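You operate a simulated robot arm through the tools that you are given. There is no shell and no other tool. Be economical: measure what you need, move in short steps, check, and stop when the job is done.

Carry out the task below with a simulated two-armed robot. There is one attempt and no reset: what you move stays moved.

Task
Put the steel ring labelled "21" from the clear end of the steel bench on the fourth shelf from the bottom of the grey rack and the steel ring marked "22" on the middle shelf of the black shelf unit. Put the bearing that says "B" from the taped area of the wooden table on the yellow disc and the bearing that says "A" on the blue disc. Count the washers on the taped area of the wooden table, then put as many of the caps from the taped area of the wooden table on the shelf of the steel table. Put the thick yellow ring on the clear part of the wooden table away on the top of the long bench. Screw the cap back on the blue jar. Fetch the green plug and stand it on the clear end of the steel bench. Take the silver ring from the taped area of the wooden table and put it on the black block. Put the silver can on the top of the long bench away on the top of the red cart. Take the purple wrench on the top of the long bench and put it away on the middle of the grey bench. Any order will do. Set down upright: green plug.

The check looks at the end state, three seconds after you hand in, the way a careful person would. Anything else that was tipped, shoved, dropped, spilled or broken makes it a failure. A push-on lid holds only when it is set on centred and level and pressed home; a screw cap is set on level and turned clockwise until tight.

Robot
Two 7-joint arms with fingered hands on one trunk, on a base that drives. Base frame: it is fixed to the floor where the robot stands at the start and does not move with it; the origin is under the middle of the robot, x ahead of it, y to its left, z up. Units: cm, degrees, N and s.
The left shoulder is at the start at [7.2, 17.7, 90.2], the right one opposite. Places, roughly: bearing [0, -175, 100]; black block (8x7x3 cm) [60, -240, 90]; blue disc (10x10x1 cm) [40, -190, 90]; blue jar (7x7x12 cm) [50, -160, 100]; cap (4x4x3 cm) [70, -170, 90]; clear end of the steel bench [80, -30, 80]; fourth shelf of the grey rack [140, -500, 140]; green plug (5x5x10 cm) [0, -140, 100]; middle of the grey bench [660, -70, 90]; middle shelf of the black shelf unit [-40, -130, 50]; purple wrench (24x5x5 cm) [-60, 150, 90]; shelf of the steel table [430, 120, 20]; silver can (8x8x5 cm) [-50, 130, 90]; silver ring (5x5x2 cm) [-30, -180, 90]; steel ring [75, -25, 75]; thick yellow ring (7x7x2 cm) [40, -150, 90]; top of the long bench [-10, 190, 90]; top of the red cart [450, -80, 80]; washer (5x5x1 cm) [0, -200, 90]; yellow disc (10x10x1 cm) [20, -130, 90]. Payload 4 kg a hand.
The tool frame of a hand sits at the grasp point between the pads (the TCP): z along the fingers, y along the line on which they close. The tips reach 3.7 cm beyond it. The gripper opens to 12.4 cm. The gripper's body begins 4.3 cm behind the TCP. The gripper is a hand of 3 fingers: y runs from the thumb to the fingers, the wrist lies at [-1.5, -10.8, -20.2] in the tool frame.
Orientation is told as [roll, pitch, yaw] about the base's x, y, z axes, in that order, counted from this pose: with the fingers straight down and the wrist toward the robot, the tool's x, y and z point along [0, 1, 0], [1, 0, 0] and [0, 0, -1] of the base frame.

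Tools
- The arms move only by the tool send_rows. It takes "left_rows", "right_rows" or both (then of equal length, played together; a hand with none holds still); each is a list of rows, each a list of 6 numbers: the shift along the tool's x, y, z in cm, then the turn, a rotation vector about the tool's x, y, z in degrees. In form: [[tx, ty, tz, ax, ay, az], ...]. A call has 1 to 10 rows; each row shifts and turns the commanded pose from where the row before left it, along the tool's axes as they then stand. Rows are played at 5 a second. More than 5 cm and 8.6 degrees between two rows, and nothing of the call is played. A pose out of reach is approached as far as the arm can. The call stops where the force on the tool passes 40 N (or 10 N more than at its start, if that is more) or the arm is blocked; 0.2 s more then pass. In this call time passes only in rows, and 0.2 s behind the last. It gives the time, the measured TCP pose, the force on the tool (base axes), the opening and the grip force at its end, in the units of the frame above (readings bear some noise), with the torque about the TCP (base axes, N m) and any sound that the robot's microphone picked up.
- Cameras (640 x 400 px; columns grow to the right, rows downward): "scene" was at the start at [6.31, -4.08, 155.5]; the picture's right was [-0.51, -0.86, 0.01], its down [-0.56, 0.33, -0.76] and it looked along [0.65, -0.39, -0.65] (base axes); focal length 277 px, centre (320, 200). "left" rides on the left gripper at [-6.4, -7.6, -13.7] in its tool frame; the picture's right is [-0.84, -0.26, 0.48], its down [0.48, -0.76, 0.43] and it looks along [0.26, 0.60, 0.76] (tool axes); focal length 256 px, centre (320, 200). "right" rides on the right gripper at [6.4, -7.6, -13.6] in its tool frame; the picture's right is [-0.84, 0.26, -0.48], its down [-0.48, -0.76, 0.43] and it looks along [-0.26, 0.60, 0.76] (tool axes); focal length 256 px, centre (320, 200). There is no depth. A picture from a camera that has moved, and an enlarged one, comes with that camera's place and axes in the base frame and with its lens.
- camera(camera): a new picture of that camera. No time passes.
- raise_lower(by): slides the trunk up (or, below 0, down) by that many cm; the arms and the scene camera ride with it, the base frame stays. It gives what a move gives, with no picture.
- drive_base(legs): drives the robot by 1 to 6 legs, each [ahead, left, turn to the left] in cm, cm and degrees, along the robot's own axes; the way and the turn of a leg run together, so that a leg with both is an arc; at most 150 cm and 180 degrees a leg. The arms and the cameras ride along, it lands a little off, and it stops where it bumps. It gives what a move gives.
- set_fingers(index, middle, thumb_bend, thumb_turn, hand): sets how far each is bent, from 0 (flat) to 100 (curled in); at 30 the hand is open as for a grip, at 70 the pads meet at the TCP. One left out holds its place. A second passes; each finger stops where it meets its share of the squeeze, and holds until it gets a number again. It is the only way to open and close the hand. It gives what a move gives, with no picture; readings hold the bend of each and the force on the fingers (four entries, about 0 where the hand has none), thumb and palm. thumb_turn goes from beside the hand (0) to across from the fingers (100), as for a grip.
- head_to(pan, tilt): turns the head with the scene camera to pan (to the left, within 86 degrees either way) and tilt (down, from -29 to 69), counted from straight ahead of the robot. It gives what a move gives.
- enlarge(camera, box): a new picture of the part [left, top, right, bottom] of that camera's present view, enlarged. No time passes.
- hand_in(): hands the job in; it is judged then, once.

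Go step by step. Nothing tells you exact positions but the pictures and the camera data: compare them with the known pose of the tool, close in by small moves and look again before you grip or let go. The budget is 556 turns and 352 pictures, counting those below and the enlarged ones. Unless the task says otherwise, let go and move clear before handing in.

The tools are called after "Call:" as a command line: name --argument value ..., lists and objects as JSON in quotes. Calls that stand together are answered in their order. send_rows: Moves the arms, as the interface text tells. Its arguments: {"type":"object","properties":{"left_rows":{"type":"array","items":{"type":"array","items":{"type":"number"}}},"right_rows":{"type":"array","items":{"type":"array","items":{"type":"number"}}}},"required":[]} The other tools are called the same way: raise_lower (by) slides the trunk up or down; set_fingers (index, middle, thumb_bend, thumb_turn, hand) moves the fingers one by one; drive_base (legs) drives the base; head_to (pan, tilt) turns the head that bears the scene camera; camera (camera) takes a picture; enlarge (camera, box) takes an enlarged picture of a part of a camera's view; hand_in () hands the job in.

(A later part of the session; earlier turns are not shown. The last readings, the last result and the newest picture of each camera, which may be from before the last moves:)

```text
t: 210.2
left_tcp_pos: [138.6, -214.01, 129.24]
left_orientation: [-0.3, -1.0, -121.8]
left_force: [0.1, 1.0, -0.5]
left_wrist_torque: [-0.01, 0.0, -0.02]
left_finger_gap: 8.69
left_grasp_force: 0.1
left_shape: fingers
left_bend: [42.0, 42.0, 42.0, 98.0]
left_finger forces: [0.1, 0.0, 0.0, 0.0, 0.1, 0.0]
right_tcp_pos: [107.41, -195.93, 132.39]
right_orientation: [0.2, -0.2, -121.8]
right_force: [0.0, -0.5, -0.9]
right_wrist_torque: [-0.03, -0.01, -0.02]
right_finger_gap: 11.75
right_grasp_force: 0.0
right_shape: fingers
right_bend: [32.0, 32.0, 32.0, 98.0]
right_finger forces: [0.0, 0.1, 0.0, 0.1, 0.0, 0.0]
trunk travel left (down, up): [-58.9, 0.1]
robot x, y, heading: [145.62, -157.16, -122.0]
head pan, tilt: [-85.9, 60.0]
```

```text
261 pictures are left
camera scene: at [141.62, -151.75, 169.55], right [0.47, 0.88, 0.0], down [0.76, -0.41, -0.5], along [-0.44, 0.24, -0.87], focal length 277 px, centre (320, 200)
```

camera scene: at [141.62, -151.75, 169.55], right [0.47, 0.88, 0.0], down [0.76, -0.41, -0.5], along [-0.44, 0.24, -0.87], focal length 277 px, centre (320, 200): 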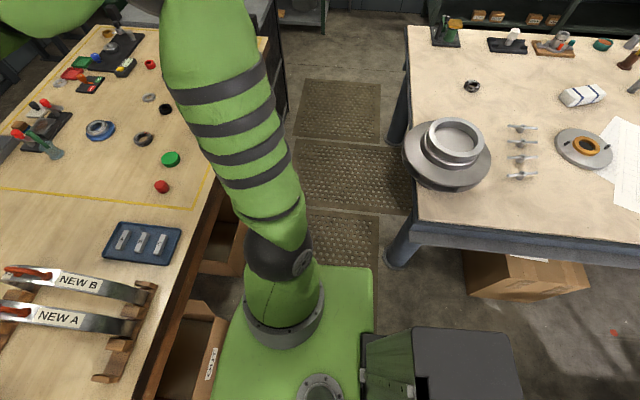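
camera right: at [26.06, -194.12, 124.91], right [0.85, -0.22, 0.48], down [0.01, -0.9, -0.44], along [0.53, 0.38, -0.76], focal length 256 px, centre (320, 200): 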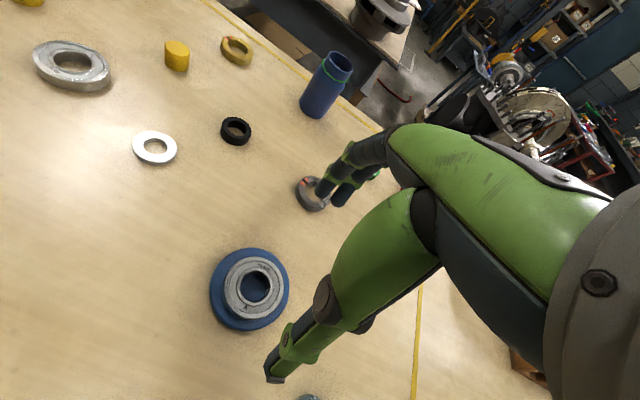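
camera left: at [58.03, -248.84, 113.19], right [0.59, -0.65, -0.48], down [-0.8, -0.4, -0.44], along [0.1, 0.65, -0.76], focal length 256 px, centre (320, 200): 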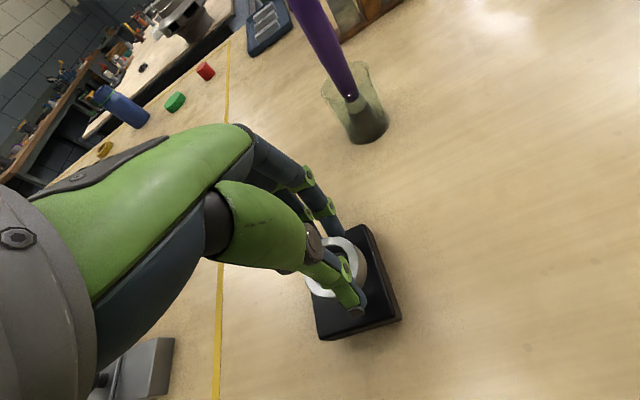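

The robot has a deep rear pack, so facing the table from this narrow aisle is unsafe. I'll go back around and enter the aisle from its wider left end facing along it.

Call:
drive_base --legs '[[0, 100, 0], [45, 0, 0], [0, 0, 90], [0, -137, 0]]'

Call:
drive_base --legs '[[-125, 0, 0], [-125, 0, 0]]'

```text
t: 228.0
left_tcp_pos: [190.38, -373.41, 129.23]
left_orientation: [-0.3, -1.0, -32.1]
left_force: [-0.6, 0.4, -0.6]
left_wrist_torque: [-0.01, 0.0, -0.02]
left_finger_gap: 8.69
left_grasp_force: 0.0
left_shape: fingers
left_bend: [42.0, 42.0, 42.0, 98.0]
left_finger forces: [0.1, 0.1, 0.0, 0.0, 0.1, 0.0]
right_tcp_pos: [172.13, -404.46, 132.24]
right_orientation: [0.3, -0.2, -31.9]
right_force: [0.1, -0.7, -0.5]
right_wrist_torque: [0.0, -0.01, 0.0]
right_finger_gap: 11.73
right_grasp_force: 0.1
right_shape: fingers
right_bend: [32.0, 32.0, 32.0, 98.0]
right_finger forces: [0.1, 0.0, 0.0, 0.1, 0.0, 0.0]
trunk travel left (down, up): [-58.9, 0.1]
robot x, y, heading: [133.77, -365.65, -32.2]
head pan, tilt: [-85.9, 60.0]
```

```text
t: 240.2
left_tcp_pos: [-22.37, -241.08, 129.01]
left_orientation: [-0.3, -1.1, -31.9]
left_force: [-0.3, -0.1, -0.4]
left_wrist_torque: [0.01, -0.01, 0.06]
left_finger_gap: 8.67
left_grasp_force: 0.1
left_shape: fingers
left_bend: [42.0, 42.0, 42.0, 98.0]
left_finger forces: [0.1, 0.1, 0.1, 0.0, 0.1, 0.0]
right_tcp_pos: [-40.71, -272.27, 132.15]
right_orientation: [0.2, -0.3, -31.9]
right_force: [-0.4, -1.0, 0.3]
right_wrist_torque: [0.03, 0.0, 0.01]
right_finger_gap: 11.74
right_grasp_force: 0.1
right_shape: fingers
right_bend: [32.0, 32.0, 32.0, 98.0]
right_finger forces: [0.0, 0.1, 0.1, 0.0, 0.0, 0.1]
trunk travel left (down, up): [-58.9, 0.1]
robot x, y, heading: [-79.17, -233.5, -32.2]
head pan, tilt: [-85.9, 60.0]
```

Continue: back to the left aisle and strafe to the mat aisle entrance.

Call:
drive_base --legs '[[-117, 0, 0], [0, 95, 0], [0, 95, 0]]'

Call:
head_to --pan -20 --tilt 45

Call:
camera --camera "scene"

```text
t: 255.3
left_tcp_pos: [-22.42, -14.88, 129.09]
left_orientation: [-0.3, -1.0, -30.4]
left_force: [-0.4, 0.1, -0.1]
left_wrist_torque: [-0.01, 0.01, 0.02]
left_finger_gap: 8.7
left_grasp_force: 0.0
left_shape: fingers
left_bend: [42.0, 42.0, 42.0, 98.0]
left_finger forces: [0.0, 0.0, 0.0, 0.0, 0.0, 0.1]
right_tcp_pos: [-39.77, -46.46, 132.17]
right_orientation: [0.1, -0.3, -30.4]
right_force: [-0.8, -0.3, 0.3]
right_wrist_torque: [-0.05, -0.02, -0.01]
right_finger_gap: 11.75
right_grasp_force: 0.1
right_shape: fingers
right_bend: [32.0, 32.0, 32.0, 98.0]
right_finger forces: [0.0, 0.0, 0.0, 0.0, 0.1, 0.1]
trunk travel left (down, up): [-58.9, 0.1]
robot x, y, heading: [-79.27, -8.95, -30.7]
head pan, tilt: [-85.9, 60.0]
```

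```text
t: 256.6
left_tcp_pos: [-22.5, -14.83, 129.1]
left_orientation: [-0.3, -1.0, -30.4]
left_force: [0.4, -0.1, 0.6]
left_wrist_torque: [-0.03, 0.01, -0.02]
left_finger_gap: 8.71
left_grasp_force: 0.0
left_shape: fingers
left_bend: [42.0, 42.0, 42.0, 98.0]
left_finger forces: [0.0, 0.0, 0.0, 0.0, 0.0, 0.1]
right_tcp_pos: [-39.8, -46.4, 132.1]
right_orientation: [0.2, -0.1, -30.4]
right_force: [0.3, 0.4, 0.1]
right_wrist_torque: [0.03, -0.01, 0.02]
right_finger_gap: 11.75
right_grasp_force: 0.0
right_shape: fingers
right_bend: [32.0, 32.0, 32.0, 98.0]
right_finger forces: [0.0, 0.0, 0.0, 0.0, 0.0, 0.0]
trunk travel left (down, up): [-58.9, 0.1]
robot x, y, heading: [-79.1, -8.56, -30.8]
head pan, tilt: [-20.0, 45.0]
```

```text
260 pictures are left
camera scene: at [-76.66, -13.47, 170.99], right [-0.77, -0.63, 0.0], down [-0.45, 0.55, -0.71], along [0.45, -0.55, -0.71], focal length 277 px, centre (320, 200)
```

scene: 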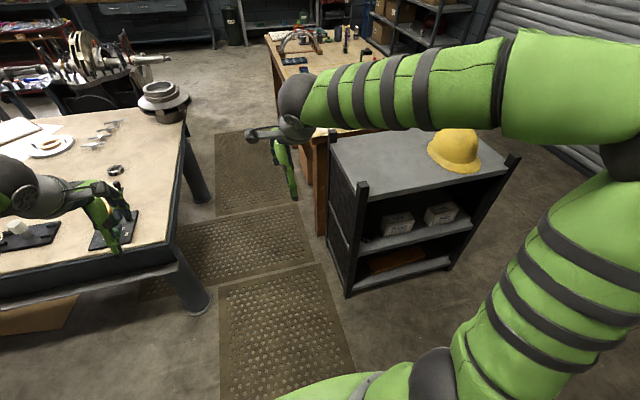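

Drive into the mat area and turn to face the table's left corner.

Call:
drive_base --legs '[[0, -10, 0], [94, 0, 0], [0, 0, -44]]'

Call:
head_to --pan -15 --tilt 45

Call:
camera --camera "scene"

```text
t: 264.4
left_tcp_pos: [33.26, -109.07, 129.18]
left_orientation: [-0.3, -1.0, -74.7]
left_force: [0.3, 0.1, 0.1]
left_wrist_torque: [-0.01, 0.03, -0.01]
left_finger_gap: 8.69
left_grasp_force: 0.1
left_shape: fingers
left_bend: [42.0, 42.0, 42.0, 98.0]
left_finger forces: [0.0, 0.0, 0.0, 0.1, 0.0, 0.1]
right_tcp_pos: [-1.25, -119.71, 132.46]
right_orientation: [0.2, -0.2, -74.5]
right_force: [0.4, 0.2, 0.3]
right_wrist_torque: [-0.02, -0.01, 0.0]
right_finger_gap: 11.76
right_grasp_force: 0.1
right_shape: fingers
right_bend: [32.0, 32.0, 32.0, 98.0]
right_finger forces: [0.1, 0.0, 0.0, 0.0, 0.1, 0.0]
trunk travel left (down, up): [-58.9, 0.1]
robot x, y, heading: [-3.14, -65.17, -74.9]
head pan, tilt: [-20.0, 45.0]
```

```text
t: 265.0
left_tcp_pos: [33.21, -109.09, 128.77]
left_orientation: [-0.2, -1.0, -74.7]
left_force: [0.2, -0.6, 0.3]
left_wrist_torque: [0.02, 0.01, 0.01]
left_finger_gap: 8.73
left_grasp_force: 0.0
left_shape: fingers
left_bend: [42.0, 42.0, 42.0, 98.0]
left_finger forces: [0.1, 0.0, 0.0, 0.0, 0.1, 0.0]
right_tcp_pos: [-1.19, -119.71, 132.0]
right_orientation: [0.2, -0.2, -74.7]
right_force: [0.0, 0.7, -0.1]
right_wrist_torque: [0.02, -0.01, -0.07]
right_finger_gap: 11.74
right_grasp_force: 0.1
right_shape: fingers
right_bend: [32.0, 32.0, 32.0, 98.0]
right_finger forces: [0.1, 0.0, 0.0, 0.0, 0.0, 0.0]
trunk travel left (down, up): [-58.9, 0.1]
robot x, y, heading: [-2.93, -65.17, -74.8]
head pan, tilt: [-15.0, 45.0]
```

```text
259 pictures are left
camera scene: at [-4.04, -70.44, 171.49], right [-1.0, 0.0, 0.0], down [0.0, 0.71, -0.71], along [0.0, -0.71, -0.71], focal length 277 px, centre (320, 200)
```

scene: 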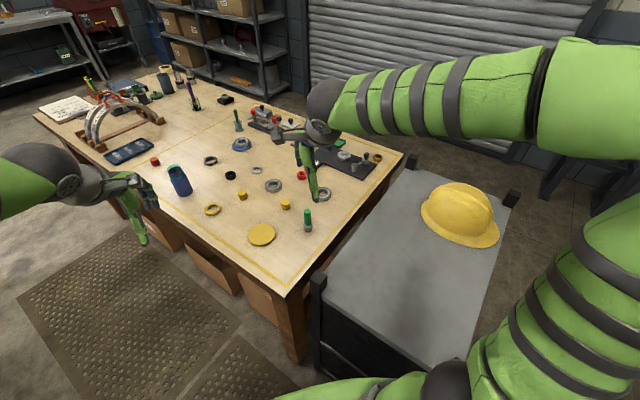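

Now I see the corner clearly. B is at about (-5.7,-153.9), yellow disc at (17,-132.9). Lower the trunk and move the right hand over B.

Call:
raise_lower --by -8

Call:
send_rows --right_rows '[[-1.7, 4, 1.5, 0, 0, 0], [-1.7, 4, 1.5, 0, 0, 0], [-1.7, 4, 1.5, 0, 0, 0], [-1.7, 4, 1.5, 0, 0, 0], [-1.7, 4, 1.5, 0, 0, 0], [-1.7, 4, 1.5, 0, 0, 0], [-1.7, 4, 2, 0, 0, 0], [-1.5, 3.8, 2, 0, 0, 0]]'

Call:
camera --camera "right"

```text
t: 266.2
left_tcp_pos: [33.25, -109.07, 120.86]
left_orientation: [-0.3, -0.9, -74.7]
left_force: [0.5, -0.3, 0.9]
left_wrist_torque: [-0.02, -0.01, 0.03]
left_finger_gap: 8.72
left_grasp_force: 0.1
left_shape: fingers
left_bend: [42.0, 42.0, 42.0, 98.0]
left_finger forces: [0.0, 0.0, 0.0, 0.0, 0.0, 0.1]
right_tcp_pos: [-1.19, -119.77, 123.88]
right_orientation: [0.2, -0.1, -74.5]
right_force: [-0.9, -0.1, -0.3]
right_wrist_torque: [0.01, 0.0, 0.01]
right_finger_gap: 11.76
right_grasp_force: 0.0
right_shape: fingers
right_bend: [32.0, 32.0, 32.0, 98.0]
right_finger forces: [0.0, 0.0, 0.0, 0.0, 0.0, 0.0]
trunk travel left (down, up): [-50.9, 8.1]
robot x, y, heading: [-2.87, -65.68, -74.8]
head pan, tilt: [-15.0, 45.0]
```

```text
t: 268.0
left_tcp_pos: [33.22, -109.33, 120.83]
left_orientation: [-0.3, -1.0, -74.7]
left_force: [-0.4, -1.1, 0.3]
left_wrist_torque: [-0.01, -0.02, -0.04]
left_finger_gap: 8.73
left_grasp_force: 0.1
left_shape: fingers
left_bend: [42.0, 42.0, 42.0, 98.0]
left_finger forces: [0.0, 0.0, 0.0, 0.0, 0.0, 0.0]
right_tcp_pos: [-5.59, -154.04, 111.02]
right_orientation: [0.1, -0.1, -74.6]
right_force: [-0.9, -0.5, 0.6]
right_wrist_torque: [0.0, 0.01, -0.01]
right_finger_gap: 11.75
right_grasp_force: 0.1
right_shape: fingers
right_bend: [32.0, 32.0, 32.0, 98.0]
right_finger forces: [0.0, 0.1, 0.1, 0.0, 0.0, 0.0]
trunk travel left (down, up): [-50.9, 8.1]
robot x, y, heading: [-3.05, -65.19, -74.5]
head pan, tilt: [-15.0, 45.0]
```

```text
258 pictures are left
camera right: at [-1.48, -144.96, 124.64], right [-0.74, -0.47, 0.48], down [-0.67, 0.6, -0.44], along [-0.08, -0.64, -0.76], focal length 256 px, centre (320, 200)
```

right: 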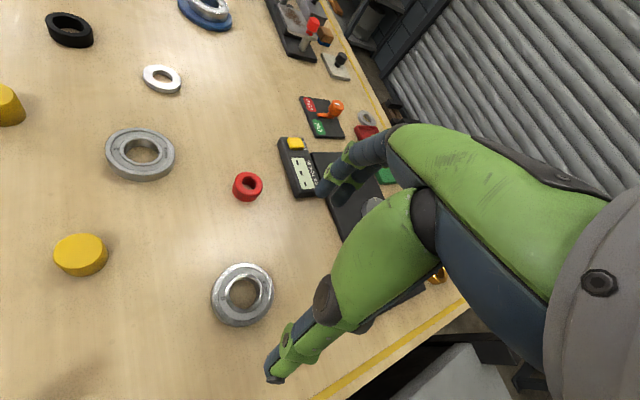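

B is at (-5.0,-153.6). Descend over it.

Call:
send_rows --right_rows '[[0.6, -0.2, 4, 0, 0, 0], [0, 0, 4, 0, 0, 0], [0, 0, 4, 0, 0, 0], [0, 0, 2.5, 0, 0, 0], [0, 0, 1, 0, 0, 0]]'

Call:
camera --camera "right"

```text
t: 269.2
left_tcp_pos: [33.28, -109.17, 120.86]
left_orientation: [-0.3, -1.1, -74.7]
left_force: [-0.4, -0.4, 0.7]
left_wrist_torque: [-0.01, 0.0, 0.03]
left_finger_gap: 8.73
left_grasp_force: 0.0
left_shape: fingers
left_bend: [42.0, 42.0, 42.0, 98.0]
left_finger forces: [0.0, 0.1, 0.0, 0.1, 0.1, 0.1]
right_tcp_pos: [-5.21, -153.73, 95.36]
right_orientation: [0.2, -0.3, -74.6]
right_force: [0.7, -0.6, 0.5]
right_wrist_torque: [0.01, -0.02, 0.0]
right_finger_gap: 11.73
right_grasp_force: 0.2
right_shape: fingers
right_bend: [32.0, 32.0, 32.0, 98.0]
right_finger forces: [0.0, 0.0, 0.1, 0.0, 0.0, 0.0]
trunk travel left (down, up): [-50.9, 8.1]
robot x, y, heading: [-3.15, -65.3, -75.1]
head pan, tilt: [-15.0, 45.0]
```

```text
257 pictures are left
camera right: at [-1.04, -144.53, 109.08], right [-0.74, -0.47, 0.48], down [-0.67, 0.6, -0.44], along [-0.08, -0.65, -0.76], focal length 256 px, centre (320, 200)
```

right: 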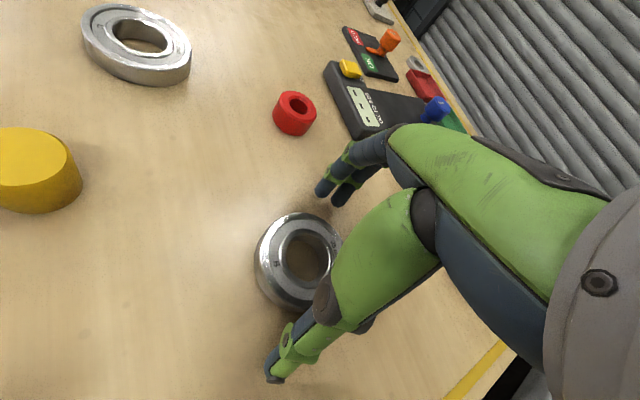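

Call:
send_rows --right_rows '[[0.4, 0, 0.3, 0, 0, 0]]'

Call:
set_fingers --hand "right" --index 70 --middle 70 --thumb_bend 70

Call:
send_rows --right_rows '[[0, 0, -1, 0, 0, 0], [0, 0, -2, 0, 0, 0], [0, 0, -4, 0, 0, 0], [0, 0, -4, 0, 0, 0]]'

Call:
camera --camera "right"

Call:
camera --camera "scene"

```text
t: 269.6
left_tcp_pos: [33.18, -109.1, 120.8]
left_orientation: [-0.2, -1.0, -74.7]
left_force: [-0.5, -0.1, -0.5]
left_wrist_torque: [0.01, 0.01, 0.0]
left_finger_gap: 8.69
left_grasp_force: 0.0
left_shape: fingers
left_bend: [42.0, 42.0, 42.0, 98.0]
left_finger forces: [0.1, 0.0, 0.0, 0.1, 0.0, 0.1]
right_tcp_pos: [-4.64, -153.4, 95.19]
right_orientation: [0.2, -0.2, -74.4]
right_force: [-0.3, -0.6, 0.2]
right_wrist_torque: [-0.01, -0.01, -0.02]
right_finger_gap: 11.75
right_grasp_force: 0.0
right_shape: fingers
right_bend: [32.0, 32.0, 32.0, 98.0]
right_finger forces: [0.1, 0.1, 0.1, 0.0, 0.0, 0.0]
trunk travel left (down, up): [-50.9, 8.1]
robot x, y, heading: [-3.13, -65.52, -74.6]
head pan, tilt: [-15.0, 45.0]
```

```text
t: 270.6
left_tcp_pos: [33.18, -109.06, 120.9]
left_orientation: [-0.3, -1.0, -74.7]
left_force: [0.9, -0.4, -0.8]
left_wrist_torque: [-0.04, 0.0, 0.0]
left_finger_gap: 8.72
left_grasp_force: 0.0
left_shape: fingers
left_bend: [42.0, 42.0, 42.0, 98.0]
left_finger forces: [0.0, 0.0, 0.1, 0.0, 0.1, 0.0]
right_tcp_pos: [-4.81, -153.52, 95.29]
right_orientation: [0.2, -0.4, -74.5]
right_force: [-1.8, -4.7, 10.3]
right_wrist_torque: [-0.74, 0.03, -0.07]
right_finger_gap: 6.81
right_grasp_force: 22.2
right_shape: fingers
right_bend: [51.0, 50.0, 54.0, 97.0]
right_finger forces: [10.1, 17.7, 0.0, 0.1, 15.7, 0.1]
trunk travel left (down, up): [-50.9, 8.1]
robot x, y, heading: [-3.08, -65.27, -74.8]
head pan, tilt: [-15.0, 45.0]
```

```text
t: 271.6
left_tcp_pos: [33.25, -109.07, 120.83]
left_orientation: [-0.3, -1.1, -74.7]
left_force: [0.4, 1.0, -0.8]
left_wrist_torque: [-0.03, 0.0, 0.01]
left_finger_gap: 8.72
left_grasp_force: 0.2
left_shape: fingers
left_bend: [42.0, 42.0, 42.0, 98.0]
left_finger forces: [0.1, 0.0, 0.0, 0.0, 0.1, 0.0]
right_tcp_pos: [-4.66, -153.35, 106.15]
right_orientation: [0.2, -0.1, -74.6]
right_force: [-0.3, -0.1, -3.1]
right_wrist_torque: [-0.03, 0.01, -0.03]
right_finger_gap: 6.78
right_grasp_force: 16.9
right_shape: fingers
right_bend: [51.0, 51.0, 54.0, 97.0]
right_finger forces: [9.4, 8.4, 0.0, 0.0, 15.9, 0.0]
trunk travel left (down, up): [-50.9, 8.1]
robot x, y, heading: [-3.21, -65.39, -74.8]
head pan, tilt: [-15.0, 45.0]
```

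```text
256 pictures are left
camera right: at [-0.61, -144.35, 119.86], right [-0.74, -0.47, 0.48], down [-0.67, 0.6, -0.44], along [-0.08, -0.64, -0.76], focal length 256 px, centre (320, 200)
```

right: 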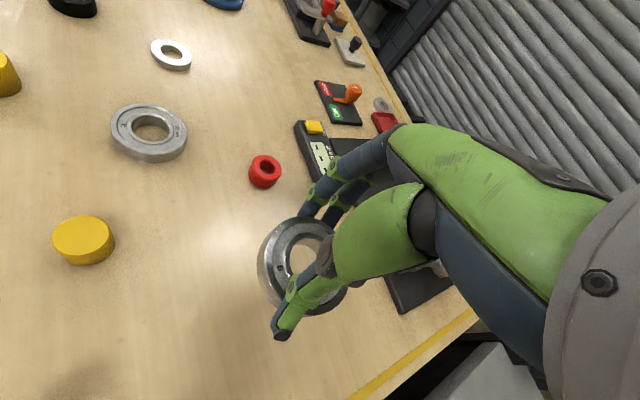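

```text
255 pictures are left
camera scene: at [-4.05, -70.41, 163.49], right [-1.0, 0.0, 0.0], down [0.0, 0.71, -0.71], along [0.0, -0.71, -0.71], focal length 277 px, centre (320, 200)
```

scene: 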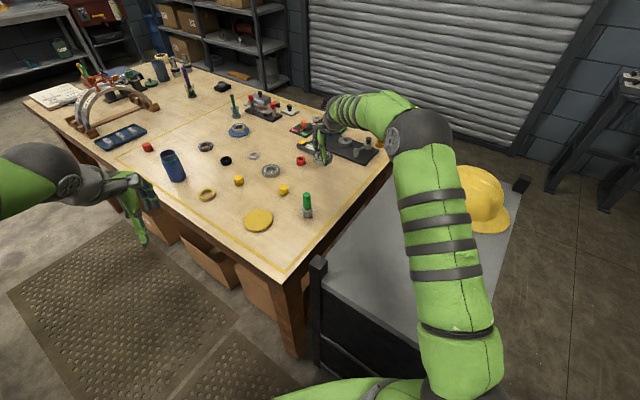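

Bearing B held. Raise a little and carry it over the yellow disc at (17,-132.4).

Call:
send_rows --right_rows '[[1, 0, -4, 0, 0, 0], [4, -1, 0, 0, 0, 0], [4, -2, 0, 0, 0, 0], [4, -2, 0, 0, 0, 0], [4, -2.3, 0, 0, 0, 0], [4, -2.5, 0, 0, 0, 0], [4, -2.5, 0, 0, 0, 0], [1.5, -2.3, 2, 0, 0, 0]]'

Call:
camera --camera "right"

Call:
enlarge --camera "scene" --box '[200, 160, 340, 250]'

```text
t: 273.4
left_tcp_pos: [33.15, -109.22, 120.89]
left_orientation: [-0.3, -0.9, -74.7]
left_force: [-0.6, 0.8, -0.3]
left_wrist_torque: [0.0, -0.03, 0.01]
left_finger_gap: 8.7
left_grasp_force: 0.0
left_shape: fingers
left_bend: [42.0, 42.0, 42.0, 98.0]
left_finger forces: [0.0, 0.0, 0.0, 0.1, 0.0, 0.0]
right_tcp_pos: [16.95, -132.4, 108.24]
right_orientation: [0.1, -0.2, -74.6]
right_force: [-0.1, 0.6, -2.6]
right_wrist_torque: [0.0, 0.0, -0.01]
right_finger_gap: 6.73
right_grasp_force: 16.4
right_shape: fingers
right_bend: [51.0, 51.0, 54.0, 97.0]
right_finger forces: [9.2, 8.4, 0.0, 0.0, 15.6, 0.1]
trunk travel left (down, up): [-50.9, 8.1]
robot x, y, heading: [-3.5, -65.16, -74.7]
head pan, tilt: [-15.0, 45.0]
```

```text
254 pictures are left
camera right: at [21.11, -123.37, 121.83], right [-0.74, -0.47, 0.48], down [-0.67, 0.6, -0.44], along [-0.09, -0.65, -0.76], focal length 256 px, centre (320, 200)
```

right: 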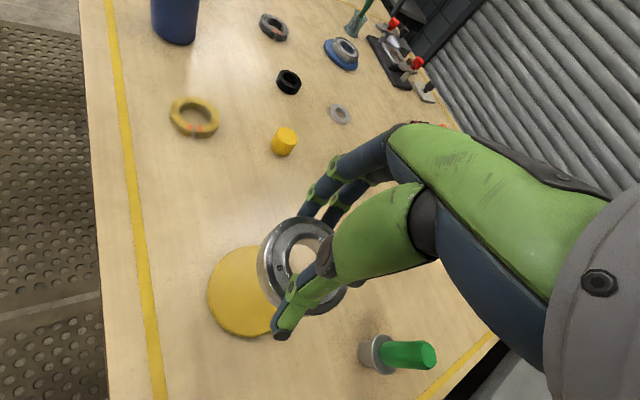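

```text
4.44 times, centred on (270, 205) of scene
camera zoom: at [-4.0, -70.42, 163.49], right [-1.0, 0.0, 0.0], down [0.0, 0.71, -0.71], along [0.0, -0.71, -0.71], focal length 1233 px, centre (542, 178)
```

zoom: 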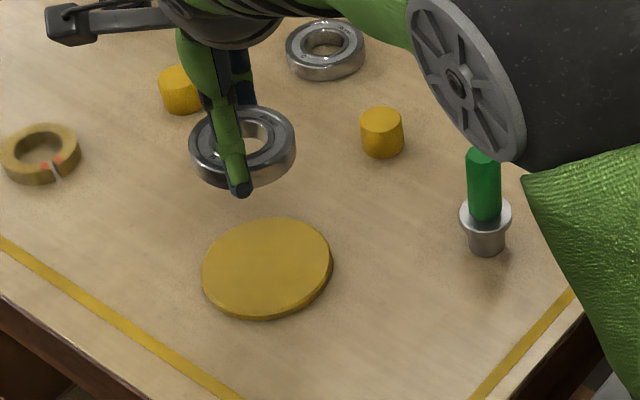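

Nearly centred. Shift 0.4 cm and lower.

Call:
send_rows --right_rows '[[0.4, 0.4, 4, 0, 0, 0], [0, 0, 4, 0, 0, 0], [0, 0, 2.5, 0, 0, 0], [0, 0, 0.7, 0, 0, 0]]'

Call:
camera --camera "right"

Call:
enlarge --camera "scene" --box '[200, 180, 320, 250]'

```text
t: 274.4
left_tcp_pos: [33.26, -109.17, 120.85]
left_orientation: [-0.3, -1.0, -74.7]
left_force: [0.0, 0.7, 0.5]
left_wrist_torque: [0.02, 0.01, 0.0]
left_finger_gap: 8.75
left_grasp_force: 0.1
left_shape: fingers
left_bend: [42.0, 42.0, 42.0, 98.0]
left_finger forces: [0.0, 0.0, 0.0, 0.1, 0.1, 0.0]
right_tcp_pos: [17.56, -132.78, 96.86]
right_orientation: [0.3, -0.2, -74.6]
right_force: [1.0, -0.4, -2.8]
right_wrist_torque: [-0.02, 0.01, 0.06]
right_finger_gap: 6.74
right_grasp_force: 16.6
right_shape: fingers
right_bend: [51.0, 51.0, 54.0, 97.0]
right_finger forces: [9.1, 8.2, 0.1, 0.0, 15.4, 0.0]
trunk travel left (down, up): [-50.9, 8.1]
robot x, y, heading: [-3.34, -65.11, -74.8]
head pan, tilt: [-15.0, 45.0]
```

```text
252 pictures are left
camera right: at [21.57, -123.7, 110.62], right [-0.74, -0.47, 0.48], down [-0.67, 0.6, -0.44], along [-0.08, -0.64, -0.76], focal length 256 px, centre (320, 200)
```

right: 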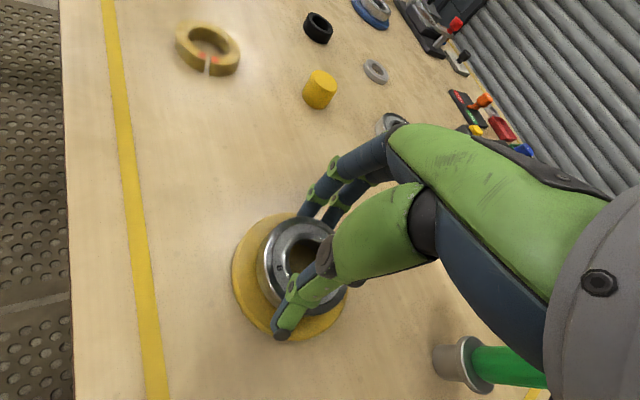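

```text
5.33 times, centred on (260, 215) of scene
camera zoom: at [-4.03, -70.45, 163.49], right [-1.0, 0.0, 0.0], down [0.0, 0.71, -0.71], along [0.0, -0.71, -0.71], focal length 1480 px, centre (640, 120)
```

zoom: 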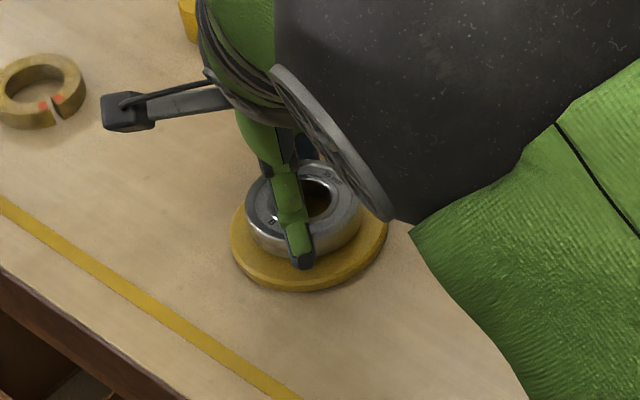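

Good centring. Lower to contact and release.

Call:
send_rows --right_rows '[[0, -0.3, 0.4, 0, 0, 0], [0, 0, 0.3, 0, 0, 0], [0, 0, 0.3, 0, 0, 0]]'

Call:
set_fingers --hand "right" --index 32 --middle 32 --thumb_bend 32

Call:
send_rows --right_rows '[[0, 0, -2, 0, 0, 0], [0, 0, -4, 0, 0, 0], [0, 0, -4.5, 0, 0, 0], [0, 0, -4.5, 0, 0, 0], [0, 0, -4, 0, 0, 0]]'

Call:
camera --camera "right"

```text
t: 275.2
left_tcp_pos: [33.14, -109.03, 120.93]
left_orientation: [-0.3, -1.0, -74.6]
left_force: [0.0, 0.1, 0.1]
left_wrist_torque: [0.0, 0.03, -0.02]
left_finger_gap: 8.71
left_grasp_force: 0.1
left_shape: fingers
left_bend: [42.0, 42.0, 42.0, 98.0]
left_finger forces: [0.0, 0.1, 0.0, 0.0, 0.0, 0.0]
right_tcp_pos: [17.48, -132.46, 96.38]
right_orientation: [0.3, -0.4, -74.7]
right_force: [-1.3, 0.9, 16.2]
right_wrist_torque: [-0.25, 0.06, -0.04]
right_finger_gap: 6.76
right_grasp_force: 24.3
right_shape: fingers
right_bend: [52.0, 51.0, 54.0, 97.0]
right_finger forces: [9.1, 17.6, 0.1, 0.0, 21.9, 0.1]
trunk travel left (down, up): [-50.9, 8.1]
robot x, y, heading: [-2.95, -65.43, -74.7]
head pan, tilt: [-15.0, 45.0]
```

```text
t: 276.2
left_tcp_pos: [33.06, -109.07, 120.85]
left_orientation: [-0.2, -1.1, -74.7]
left_force: [0.3, 0.1, 0.1]
left_wrist_torque: [0.02, 0.0, -0.05]
left_finger_gap: 8.69
left_grasp_force: 0.3
left_shape: fingers
left_bend: [42.0, 42.0, 42.0, 98.0]
left_finger forces: [0.0, 0.0, 0.0, 0.1, 0.0, 0.0]
right_tcp_pos: [17.44, -132.45, 95.91]
right_orientation: [0.2, -0.2, -74.7]
right_force: [-0.2, 0.2, -0.1]
right_wrist_torque: [-0.04, -0.01, -0.01]
right_finger_gap: 11.71
right_grasp_force: 0.1
right_shape: fingers
right_bend: [32.0, 32.0, 32.0, 97.0]
right_finger forces: [0.1, 0.1, 0.0, 0.0, 0.1, 0.0]
trunk travel left (down, up): [-50.9, 8.1]
robot x, y, heading: [-3.0, -65.33, -75.0]
head pan, tilt: [-15.0, 45.0]
```

```text
t: 277.4
left_tcp_pos: [33.13, -109.15, 120.91]
left_orientation: [-0.3, -1.0, -74.8]
left_force: [-0.1, 0.3, -0.6]
left_wrist_torque: [0.0, -0.01, 0.0]
left_finger_gap: 8.72
left_grasp_force: 0.1
left_shape: fingers
left_bend: [42.0, 42.0, 42.0, 98.0]
left_finger forces: [0.0, 0.0, 0.0, 0.0, 0.0, 0.0]
right_tcp_pos: [17.23, -132.3, 115.12]
right_orientation: [0.2, -0.1, -74.7]
right_force: [-0.1, -0.6, 0.1]
right_wrist_torque: [-0.01, 0.0, -0.01]
right_finger_gap: 11.74
right_grasp_force: 0.0
right_shape: fingers
right_bend: [32.0, 32.0, 32.0, 97.0]
right_finger forces: [0.0, 0.1, 0.1, 0.0, 0.0, 0.1]
trunk travel left (down, up): [-50.9, 8.1]
robot x, y, heading: [-3.09, -65.53, -74.8]
head pan, tilt: [-15.0, 45.0]
```

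```text
250 pictures are left
camera right: at [21.37, -123.17, 128.69], right [-0.74, -0.47, 0.48], down [-0.67, 0.6, -0.44], along [-0.08, -0.64, -0.76], focal length 256 px, centre (320, 200)
```

right: 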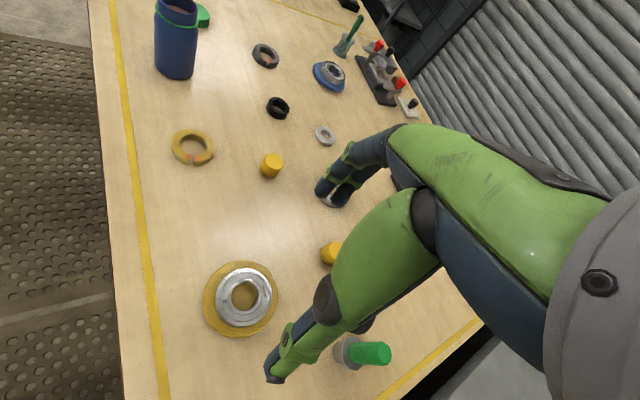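

B rests on the yellow disc. Next the green plug; zoom in for its shape.

Call:
enlarge --camera "scene" --box '[285, 180, 335, 230]'

Call:
enlarge --camera "right" --box '[310, 310, 410, 390]'

```text
8.00 times, centred on (310, 205) of scene
camera zoom: at [-4.07, -70.39, 163.49], right [-1.0, 0.0, 0.0], down [0.0, 0.71, -0.71], along [0.0, -0.71, -0.71], focal length 2219 px, centre (400, 160)
```

zoom: 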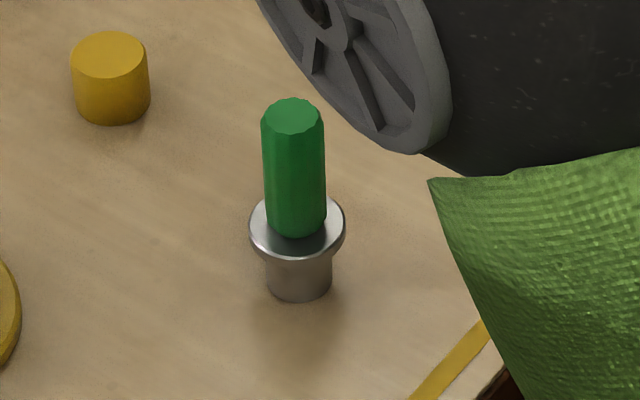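

```text
5.00 times, centred on (360, 350) of right
camera zoom: at [21.37, -123.17, 128.69], right [-0.74, -0.47, 0.48], down [-0.67, 0.6, -0.44], along [-0.08, -0.64, -0.76], focal length 1280 px, centre (120, -550)
```

zoom: 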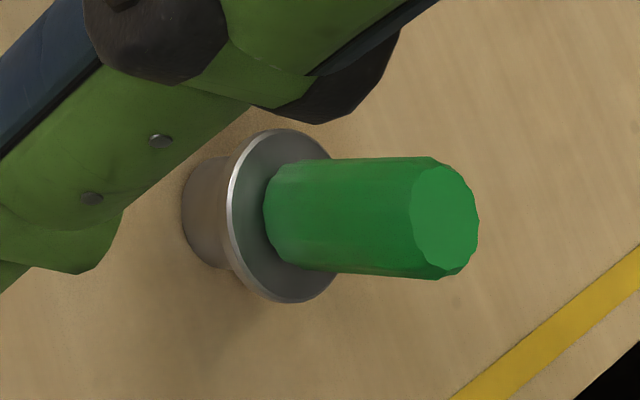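

The green handle (≈3 cm thick, z 95–101) is a good grip. Move over it at (0.3,-135.3).

Call:
send_rows --right_rows '[[-4.3, -0.4, 0, 0, 0, 0], [-4.3, -0.4, 0, 0, 0, 0], [-4.3, -0.4, 0, 0, 0, 0], [-4.2, -0.4, 1, 0, 0, 0]]'

Call:
camera --camera "right"

```text
t: 278.4
left_tcp_pos: [33.11, -109.3, 120.87]
left_orientation: [-0.2, -1.0, -74.7]
left_force: [-0.2, 1.5, -0.1]
left_wrist_torque: [-0.01, -0.04, -0.01]
left_finger_gap: 8.73
left_grasp_force: 0.1
left_shape: fingers
left_bend: [42.0, 42.0, 42.0, 98.0]
left_finger forces: [0.0, 0.1, 0.1, 0.1, 0.1, 0.1]
right_tcp_pos: [0.42, -135.3, 114.08]
right_orientation: [0.2, -0.2, -74.6]
right_force: [-1.1, -0.4, 0.2]
right_wrist_torque: [0.0, 0.0, -0.01]
right_finger_gap: 11.71
right_grasp_force: 0.1
right_shape: fingers
right_bend: [32.0, 32.0, 32.0, 98.0]
right_finger forces: [0.0, 0.1, 0.0, 0.0, 0.1, 0.0]
trunk travel left (down, up): [-50.9, 8.1]
robot x, y, heading: [-3.07, -65.52, -74.7]
head pan, tilt: [-15.0, 45.0]
```

```text
247 pictures are left
camera right: at [4.51, -126.29, 127.64], right [-0.74, -0.47, 0.48], down [-0.67, 0.6, -0.44], along [-0.08, -0.64, -0.76], focal length 256 px, centre (320, 200)
```

right: 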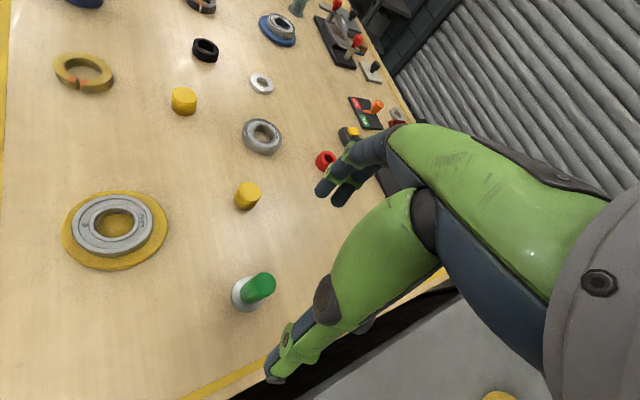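

Aligned within 0.6 cm. Descend around the handle.

Call:
send_rows --right_rows '[[0.4, -0.1, 4, 0, 0, 0], [0, 0, 4, 0, 0, 0], [0, 0, 3, 0, 0, 0], [0, 0, 2.6, 0, 0, 0]]'

Call:
camera --camera "right"

```text
t: 279.4
left_tcp_pos: [33.28, -109.23, 120.82]
left_orientation: [-0.3, -1.1, -74.7]
left_force: [-0.4, -0.1, 0.6]
left_wrist_torque: [0.03, -0.01, 0.0]
left_finger_gap: 8.69
left_grasp_force: 0.1
left_shape: fingers
left_bend: [42.0, 42.0, 42.0, 98.0]
left_finger forces: [0.1, 0.0, 0.0, 0.0, 0.1, 0.1]
right_tcp_pos: [0.9, -135.35, 100.29]
right_orientation: [0.3, -0.2, -74.5]
right_force: [0.4, 0.0, -0.3]
right_wrist_torque: [0.0, 0.0, 0.0]
right_finger_gap: 11.7
right_grasp_force: 0.1
right_shape: fingers
right_bend: [32.0, 32.0, 32.0, 98.0]
right_finger forces: [0.0, 0.0, 0.1, 0.1, 0.0, 0.1]
trunk travel left (down, up): [-50.9, 8.1]
robot x, y, heading: [-3.43, -65.24, -74.9]
head pan, tilt: [-15.0, 45.0]
```

```text
246 pictures are left
camera right: at [5.0, -126.22, 113.98], right [-0.74, -0.47, 0.48], down [-0.67, 0.6, -0.44], along [-0.08, -0.65, -0.76], focal length 256 px, centre (320, 200)
```

right: 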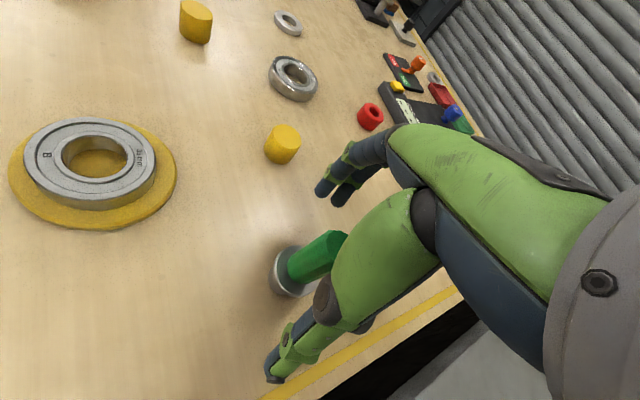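

Call:
set_fingers --hand "right" --index 75 --middle 75 --thumb_bend 75

Call:
camera --camera "right"

```text
t: 280.4
left_tcp_pos: [33.25, -109.13, 120.88]
left_orientation: [-0.3, -1.1, -74.7]
left_force: [0.2, -0.5, 0.6]
left_wrist_torque: [0.0, -0.01, 0.0]
left_finger_gap: 8.72
left_grasp_force: 0.1
left_shape: fingers
left_bend: [42.0, 42.0, 42.0, 98.0]
left_finger forces: [0.0, 0.0, 0.1, 0.1, 0.0, 0.1]
right_tcp_pos: [0.91, -135.11, 100.46]
right_orientation: [0.2, -0.2, -74.6]
right_force: [0.6, -0.2, -1.9]
right_wrist_torque: [-0.01, 0.06, -0.01]
right_finger_gap: 1.33
right_grasp_force: 18.7
right_shape: fingers
right_bend: [66.0, 65.0, 67.0, 96.0]
right_finger forces: [9.4, 12.6, 0.0, 0.0, 16.5, 0.1]
trunk travel left (down, up): [-50.9, 8.1]
robot x, y, heading: [-3.02, -65.85, -74.7]
head pan, tilt: [-15.0, 45.0]
```

```text
245 pictures are left
camera right: at [5.02, -126.19, 114.02], right [-0.74, -0.47, 0.48], down [-0.67, 0.6, -0.44], along [-0.08, -0.64, -0.76], focal length 256 px, centre (320, 200)
```

right: 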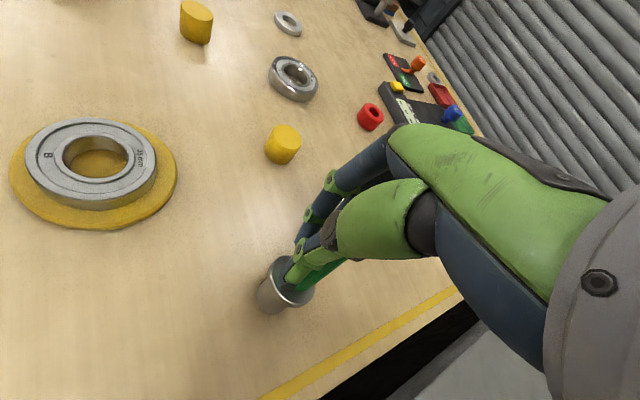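

Gripped. Lift and check.

Call:
send_rows --right_rows '[[0, 0, -1, 0, 0, 0], [0, 0, -2, 0, 0, 0], [0, 0, -4, 0, 0, 0], [0, 0, -4, 0, 0, 0], [0, 0, -4, 0, 0, 0]]'

Call:
camera --camera "right"

Call:
camera --camera "scene"

```text
t: 281.6
left_tcp_pos: [33.18, -109.17, 120.81]
left_orientation: [-0.3, -0.9, -74.7]
left_force: [-0.1, -0.1, -0.4]
left_wrist_torque: [0.0, 0.04, 0.02]
left_finger_gap: 8.7
left_grasp_force: 0.1
left_shape: fingers
left_bend: [42.0, 42.0, 42.0, 98.0]
left_finger forces: [0.1, 0.0, 0.0, 0.1, 0.0, 0.0]
right_tcp_pos: [0.79, -135.07, 115.49]
right_orientation: [0.2, -0.1, -74.6]
right_force: [0.4, -0.3, -2.0]
right_wrist_torque: [-0.01, -0.03, 0.0]
right_finger_gap: 1.32
right_grasp_force: 19.1
right_shape: fingers
right_bend: [66.0, 65.0, 67.0, 96.0]
right_finger forces: [9.3, 12.5, 0.0, 0.1, 16.3, 0.1]
trunk travel left (down, up): [-50.9, 8.1]
robot x, y, heading: [-3.04, -65.34, -74.9]
head pan, tilt: [-15.0, 45.0]
```

```text
244 pictures are left
camera right: at [4.82, -126.0, 129.1], right [-0.74, -0.47, 0.48], down [-0.67, 0.6, -0.44], along [-0.08, -0.64, -0.76], focal length 256 px, centre (320, 200)
```

right: 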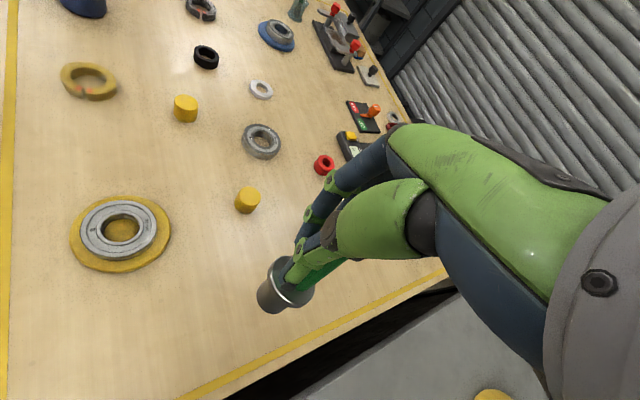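

```text
243 pictures are left
camera scene: at [-4.08, -70.4, 163.49], right [-1.0, 0.0, 0.0], down [0.0, 0.71, -0.71], along [0.0, -0.71, -0.71], focal length 277 px, centre (320, 200)
```

scene: 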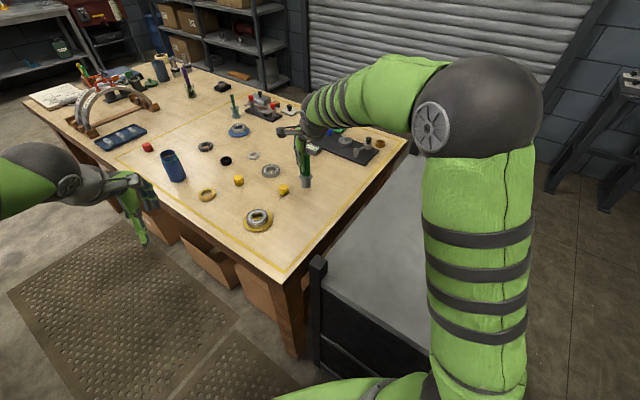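

The plug hangs straight. With the left hand I fetch the thick yellow ring at about (37.9,-144.5).

Call:
send_rows --left_rows '[[-0.6, 4.4, 1, 0, 1, 0], [-0.6, 4.4, 1, 0, 0, 0], [-0.6, 4.4, 1, 0, 0, 0], [-0.6, 4.4, 1, 0, 0, 0], [-0.6, 4.4, 1, 0, 0, 0], [-0.6, 4.4, 1, 0, 0, 0], [-0.6, 4.4, 1, 0, 0, 0], [-0.6, 4.4, 1, 0, 0, 0]]'

Call:
set_fingers --hand "left" --index 32 --middle 32 --thumb_bend 32

Call:
camera --camera "left"

```text
t: 283.4
left_tcp_pos: [37.91, -144.72, 113.14]
left_orientation: [0.8, -1.0, -74.7]
left_force: [-0.6, 0.3, -0.7]
left_wrist_torque: [-0.02, -0.02, -0.01]
left_finger_gap: 8.7
left_grasp_force: 0.1
left_shape: fingers
left_bend: [42.0, 42.0, 42.0, 98.0]
left_finger forces: [0.0, 0.1, 0.0, 0.0, 0.1, 0.1]
right_tcp_pos: [0.71, -135.28, 115.27]
right_orientation: [0.2, -0.2, -74.5]
right_force: [-0.7, 0.1, -2.2]
right_wrist_torque: [0.02, -0.01, 0.0]
right_finger_gap: 1.29
right_grasp_force: 18.6
right_shape: fingers
right_bend: [66.0, 65.0, 67.0, 96.0]
right_finger forces: [9.0, 12.6, 0.0, 0.0, 16.2, 0.0]
trunk travel left (down, up): [-50.9, 8.1]
robot x, y, heading: [-3.28, -64.87, -74.6]
head pan, tilt: [-15.0, 45.0]
```

```text
t: 284.4
left_tcp_pos: [37.89, -144.49, 113.29]
left_orientation: [0.7, -1.1, -74.8]
left_force: [-0.4, 0.9, 0.8]
left_wrist_torque: [0.01, -0.02, -0.03]
left_finger_gap: 11.71
left_grasp_force: 0.0
left_shape: fingers
left_bend: [32.0, 32.0, 32.0, 98.0]
left_finger forces: [0.0, 0.0, 0.0, 0.0, 0.1, 0.0]
right_tcp_pos: [0.82, -135.12, 115.51]
right_orientation: [0.1, -0.2, -74.6]
right_force: [-0.4, 0.5, -2.4]
right_wrist_torque: [-0.01, 0.0, -0.02]
right_finger_gap: 1.27
right_grasp_force: 18.6
right_shape: fingers
right_bend: [66.0, 65.0, 67.0, 96.0]
right_finger forces: [9.0, 12.5, 0.0, 0.0, 16.0, 0.0]
trunk travel left (down, up): [-50.9, 8.1]
robot x, y, heading: [-3.14, -65.22, -75.1]
head pan, tilt: [-15.0, 45.0]
```

```text
242 pictures are left
camera left: at [29.52, -138.78, 126.67], right [-0.87, 0.02, -0.5], down [0.27, 0.85, -0.44], along [0.42, -0.52, -0.75], focal length 256 px, centre (320, 200)
```

left: 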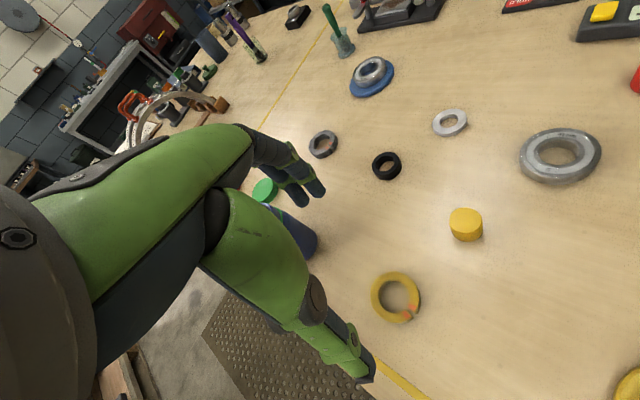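

The ring is right below at (38.1,-144.9). Descend.

Call:
send_rows --left_rows '[[0.1, 0.3, 4, 0, -0.7, 0], [0, 0, 4.5, 0, 0, 0], [0, 0, 4.5, 0, 0, 0], [0, 0, 3, 0, 0, 0], [0, 0, 1.5, 0, 0, 0]]'

Call:
camera --camera "left"

```text
t: 285.6
left_tcp_pos: [38.2, -145.06, 95.82]
left_orientation: [0.0, -1.1, -74.5]
left_force: [-0.9, 0.0, 0.3]
left_wrist_torque: [-0.03, -0.03, 0.0]
left_finger_gap: 11.72
left_grasp_force: 0.0
left_shape: fingers
left_bend: [32.0, 32.0, 32.0, 98.0]
left_finger forces: [0.1, 0.0, 0.0, 0.1, 0.0, 0.1]
right_tcp_pos: [0.74, -135.19, 115.45]
right_orientation: [0.1, -0.2, -74.6]
right_force: [0.9, -1.6, -1.9]
right_wrist_torque: [-0.02, 0.0, 0.0]
right_finger_gap: 1.31
right_grasp_force: 19.0
right_shape: fingers
right_bend: [66.0, 65.0, 67.0, 96.0]
right_finger forces: [8.9, 12.5, 0.1, 0.1, 16.0, 0.1]
trunk travel left (down, up): [-50.9, 8.1]
robot x, y, heading: [-3.18, -65.23, -75.1]
head pan, tilt: [-15.0, 45.0]
```

```text
241 pictures are left
camera left: at [30.02, -139.18, 109.26], right [-0.87, 0.02, -0.49], down [0.27, 0.85, -0.45], along [0.41, -0.52, -0.75], focal length 256 px, centre (320, 200)
```

left: 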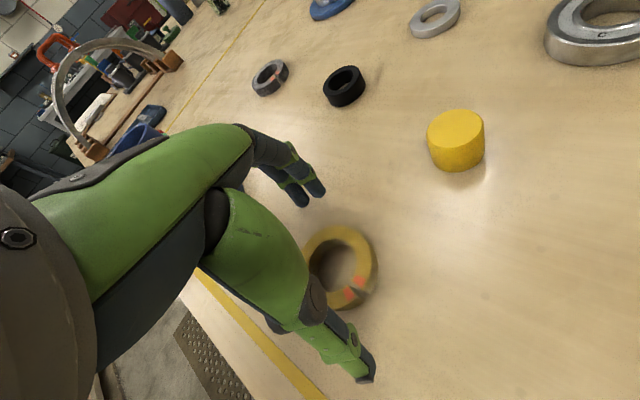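

Call:
send_rows --left_rows '[[0, -0.2, 0.5, 0, 0, 0]]'

Call:
set_fingers --hand "left" --index 70 --middle 70 --thumb_bend 70

Call:
send_rows --left_rows '[[0, 0, -1, 0, 0, 0], [0, 0, -2, 0, 0, 0], [0, 0, -4, 0, 0, 0], [0, 0, -4, 0, 0, 0], [0, 0, -4, 0, 0, 0], [0, 0, -4, 0, 0, 0]]'

Call:
camera --camera "left"

```text
t: 286.0
left_tcp_pos: [38.24, -144.77, 95.37]
left_orientation: [0.0, -1.1, -74.7]
left_force: [0.0, -0.4, 0.1]
left_wrist_torque: [-0.01, 0.01, -0.03]
left_finger_gap: 11.74
left_grasp_force: 0.1
left_shape: fingers
left_bend: [32.0, 32.0, 32.0, 98.0]
left_finger forces: [0.0, 0.0, 0.1, 0.0, 0.0, 0.0]
right_tcp_pos: [0.73, -135.08, 115.36]
right_orientation: [0.2, -0.2, -74.6]
right_force: [0.2, -0.1, -2.4]
right_wrist_torque: [0.01, -0.02, 0.03]
right_finger_gap: 1.28
right_grasp_force: 18.6
right_shape: fingers
right_bend: [66.0, 65.0, 67.0, 96.0]
right_finger forces: [8.9, 12.4, 0.0, 0.0, 16.1, 0.1]
trunk travel left (down, up): [-50.9, 8.1]
robot x, y, heading: [-3.29, -65.03, -75.0]
head pan, tilt: [-15.0, 45.0]
```

```text
t: 287.0
left_tcp_pos: [38.23, -144.95, 95.37]
left_orientation: [0.0, -1.1, -74.8]
left_force: [1.2, -0.6, 3.2]
left_wrist_torque: [-0.14, -0.1, 0.02]
left_finger_gap: 5.65
left_grasp_force: 17.9
left_shape: fingers
left_bend: [55.0, 55.0, 56.0, 97.0]
left_finger forces: [9.4, 9.5, 0.0, 0.1, 16.6, 0.0]
right_tcp_pos: [0.62, -135.04, 115.39]
right_orientation: [0.2, -0.2, -74.6]
right_force: [-0.2, -0.1, -2.0]
right_wrist_torque: [-0.02, -0.02, 0.03]
right_finger_gap: 1.3
right_grasp_force: 18.6
right_shape: fingers
right_bend: [66.0, 65.0, 67.0, 96.0]
right_finger forces: [8.9, 12.6, 0.0, 0.1, 16.1, 0.0]
trunk travel left (down, up): [-50.9, 8.1]
robot x, y, heading: [-2.77, -65.15, -74.9]
head pan, tilt: [-15.0, 45.0]
```

```text
t: 288.4
left_tcp_pos: [38.09, -144.58, 114.29]
left_orientation: [0.0, -1.0, -74.7]
left_force: [0.0, 0.5, -0.2]
left_wrist_torque: [-0.01, 0.0, -0.01]
left_finger_gap: 5.62
left_grasp_force: 17.4
left_shape: fingers
left_bend: [56.0, 56.0, 56.0, 97.0]
left_finger forces: [9.1, 8.8, 0.0, 0.0, 16.7, 0.1]
right_tcp_pos: [0.86, -135.21, 115.42]
right_orientation: [0.2, -0.2, -74.7]
right_force: [-0.1, -0.3, -2.1]
right_wrist_torque: [-0.02, -0.03, 0.01]
right_finger_gap: 1.3
right_grasp_force: 18.7
right_shape: fingers
right_bend: [66.0, 65.0, 67.0, 96.0]
right_finger forces: [9.0, 12.6, 0.0, 0.0, 16.1, 0.1]
trunk travel left (down, up): [-50.9, 8.1]
robot x, y, heading: [-3.18, -65.36, -74.7]
head pan, tilt: [-15.0, 45.0]
```

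```text
240 pictures are left
camera left: at [29.81, -138.66, 127.82], right [-0.87, 0.02, -0.49], down [0.27, 0.85, -0.45], along [0.41, -0.52, -0.75], focal length 256 px, centre (320, 200)
```

left: 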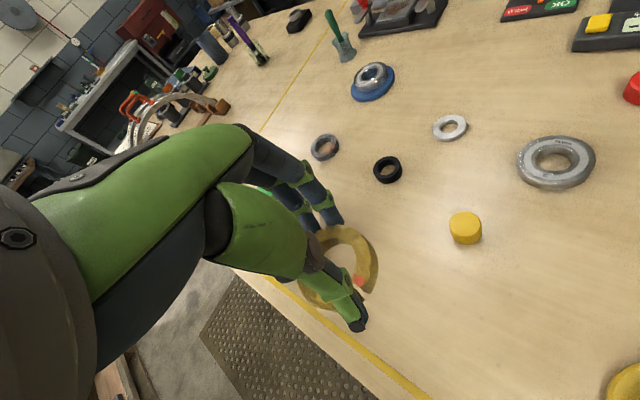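

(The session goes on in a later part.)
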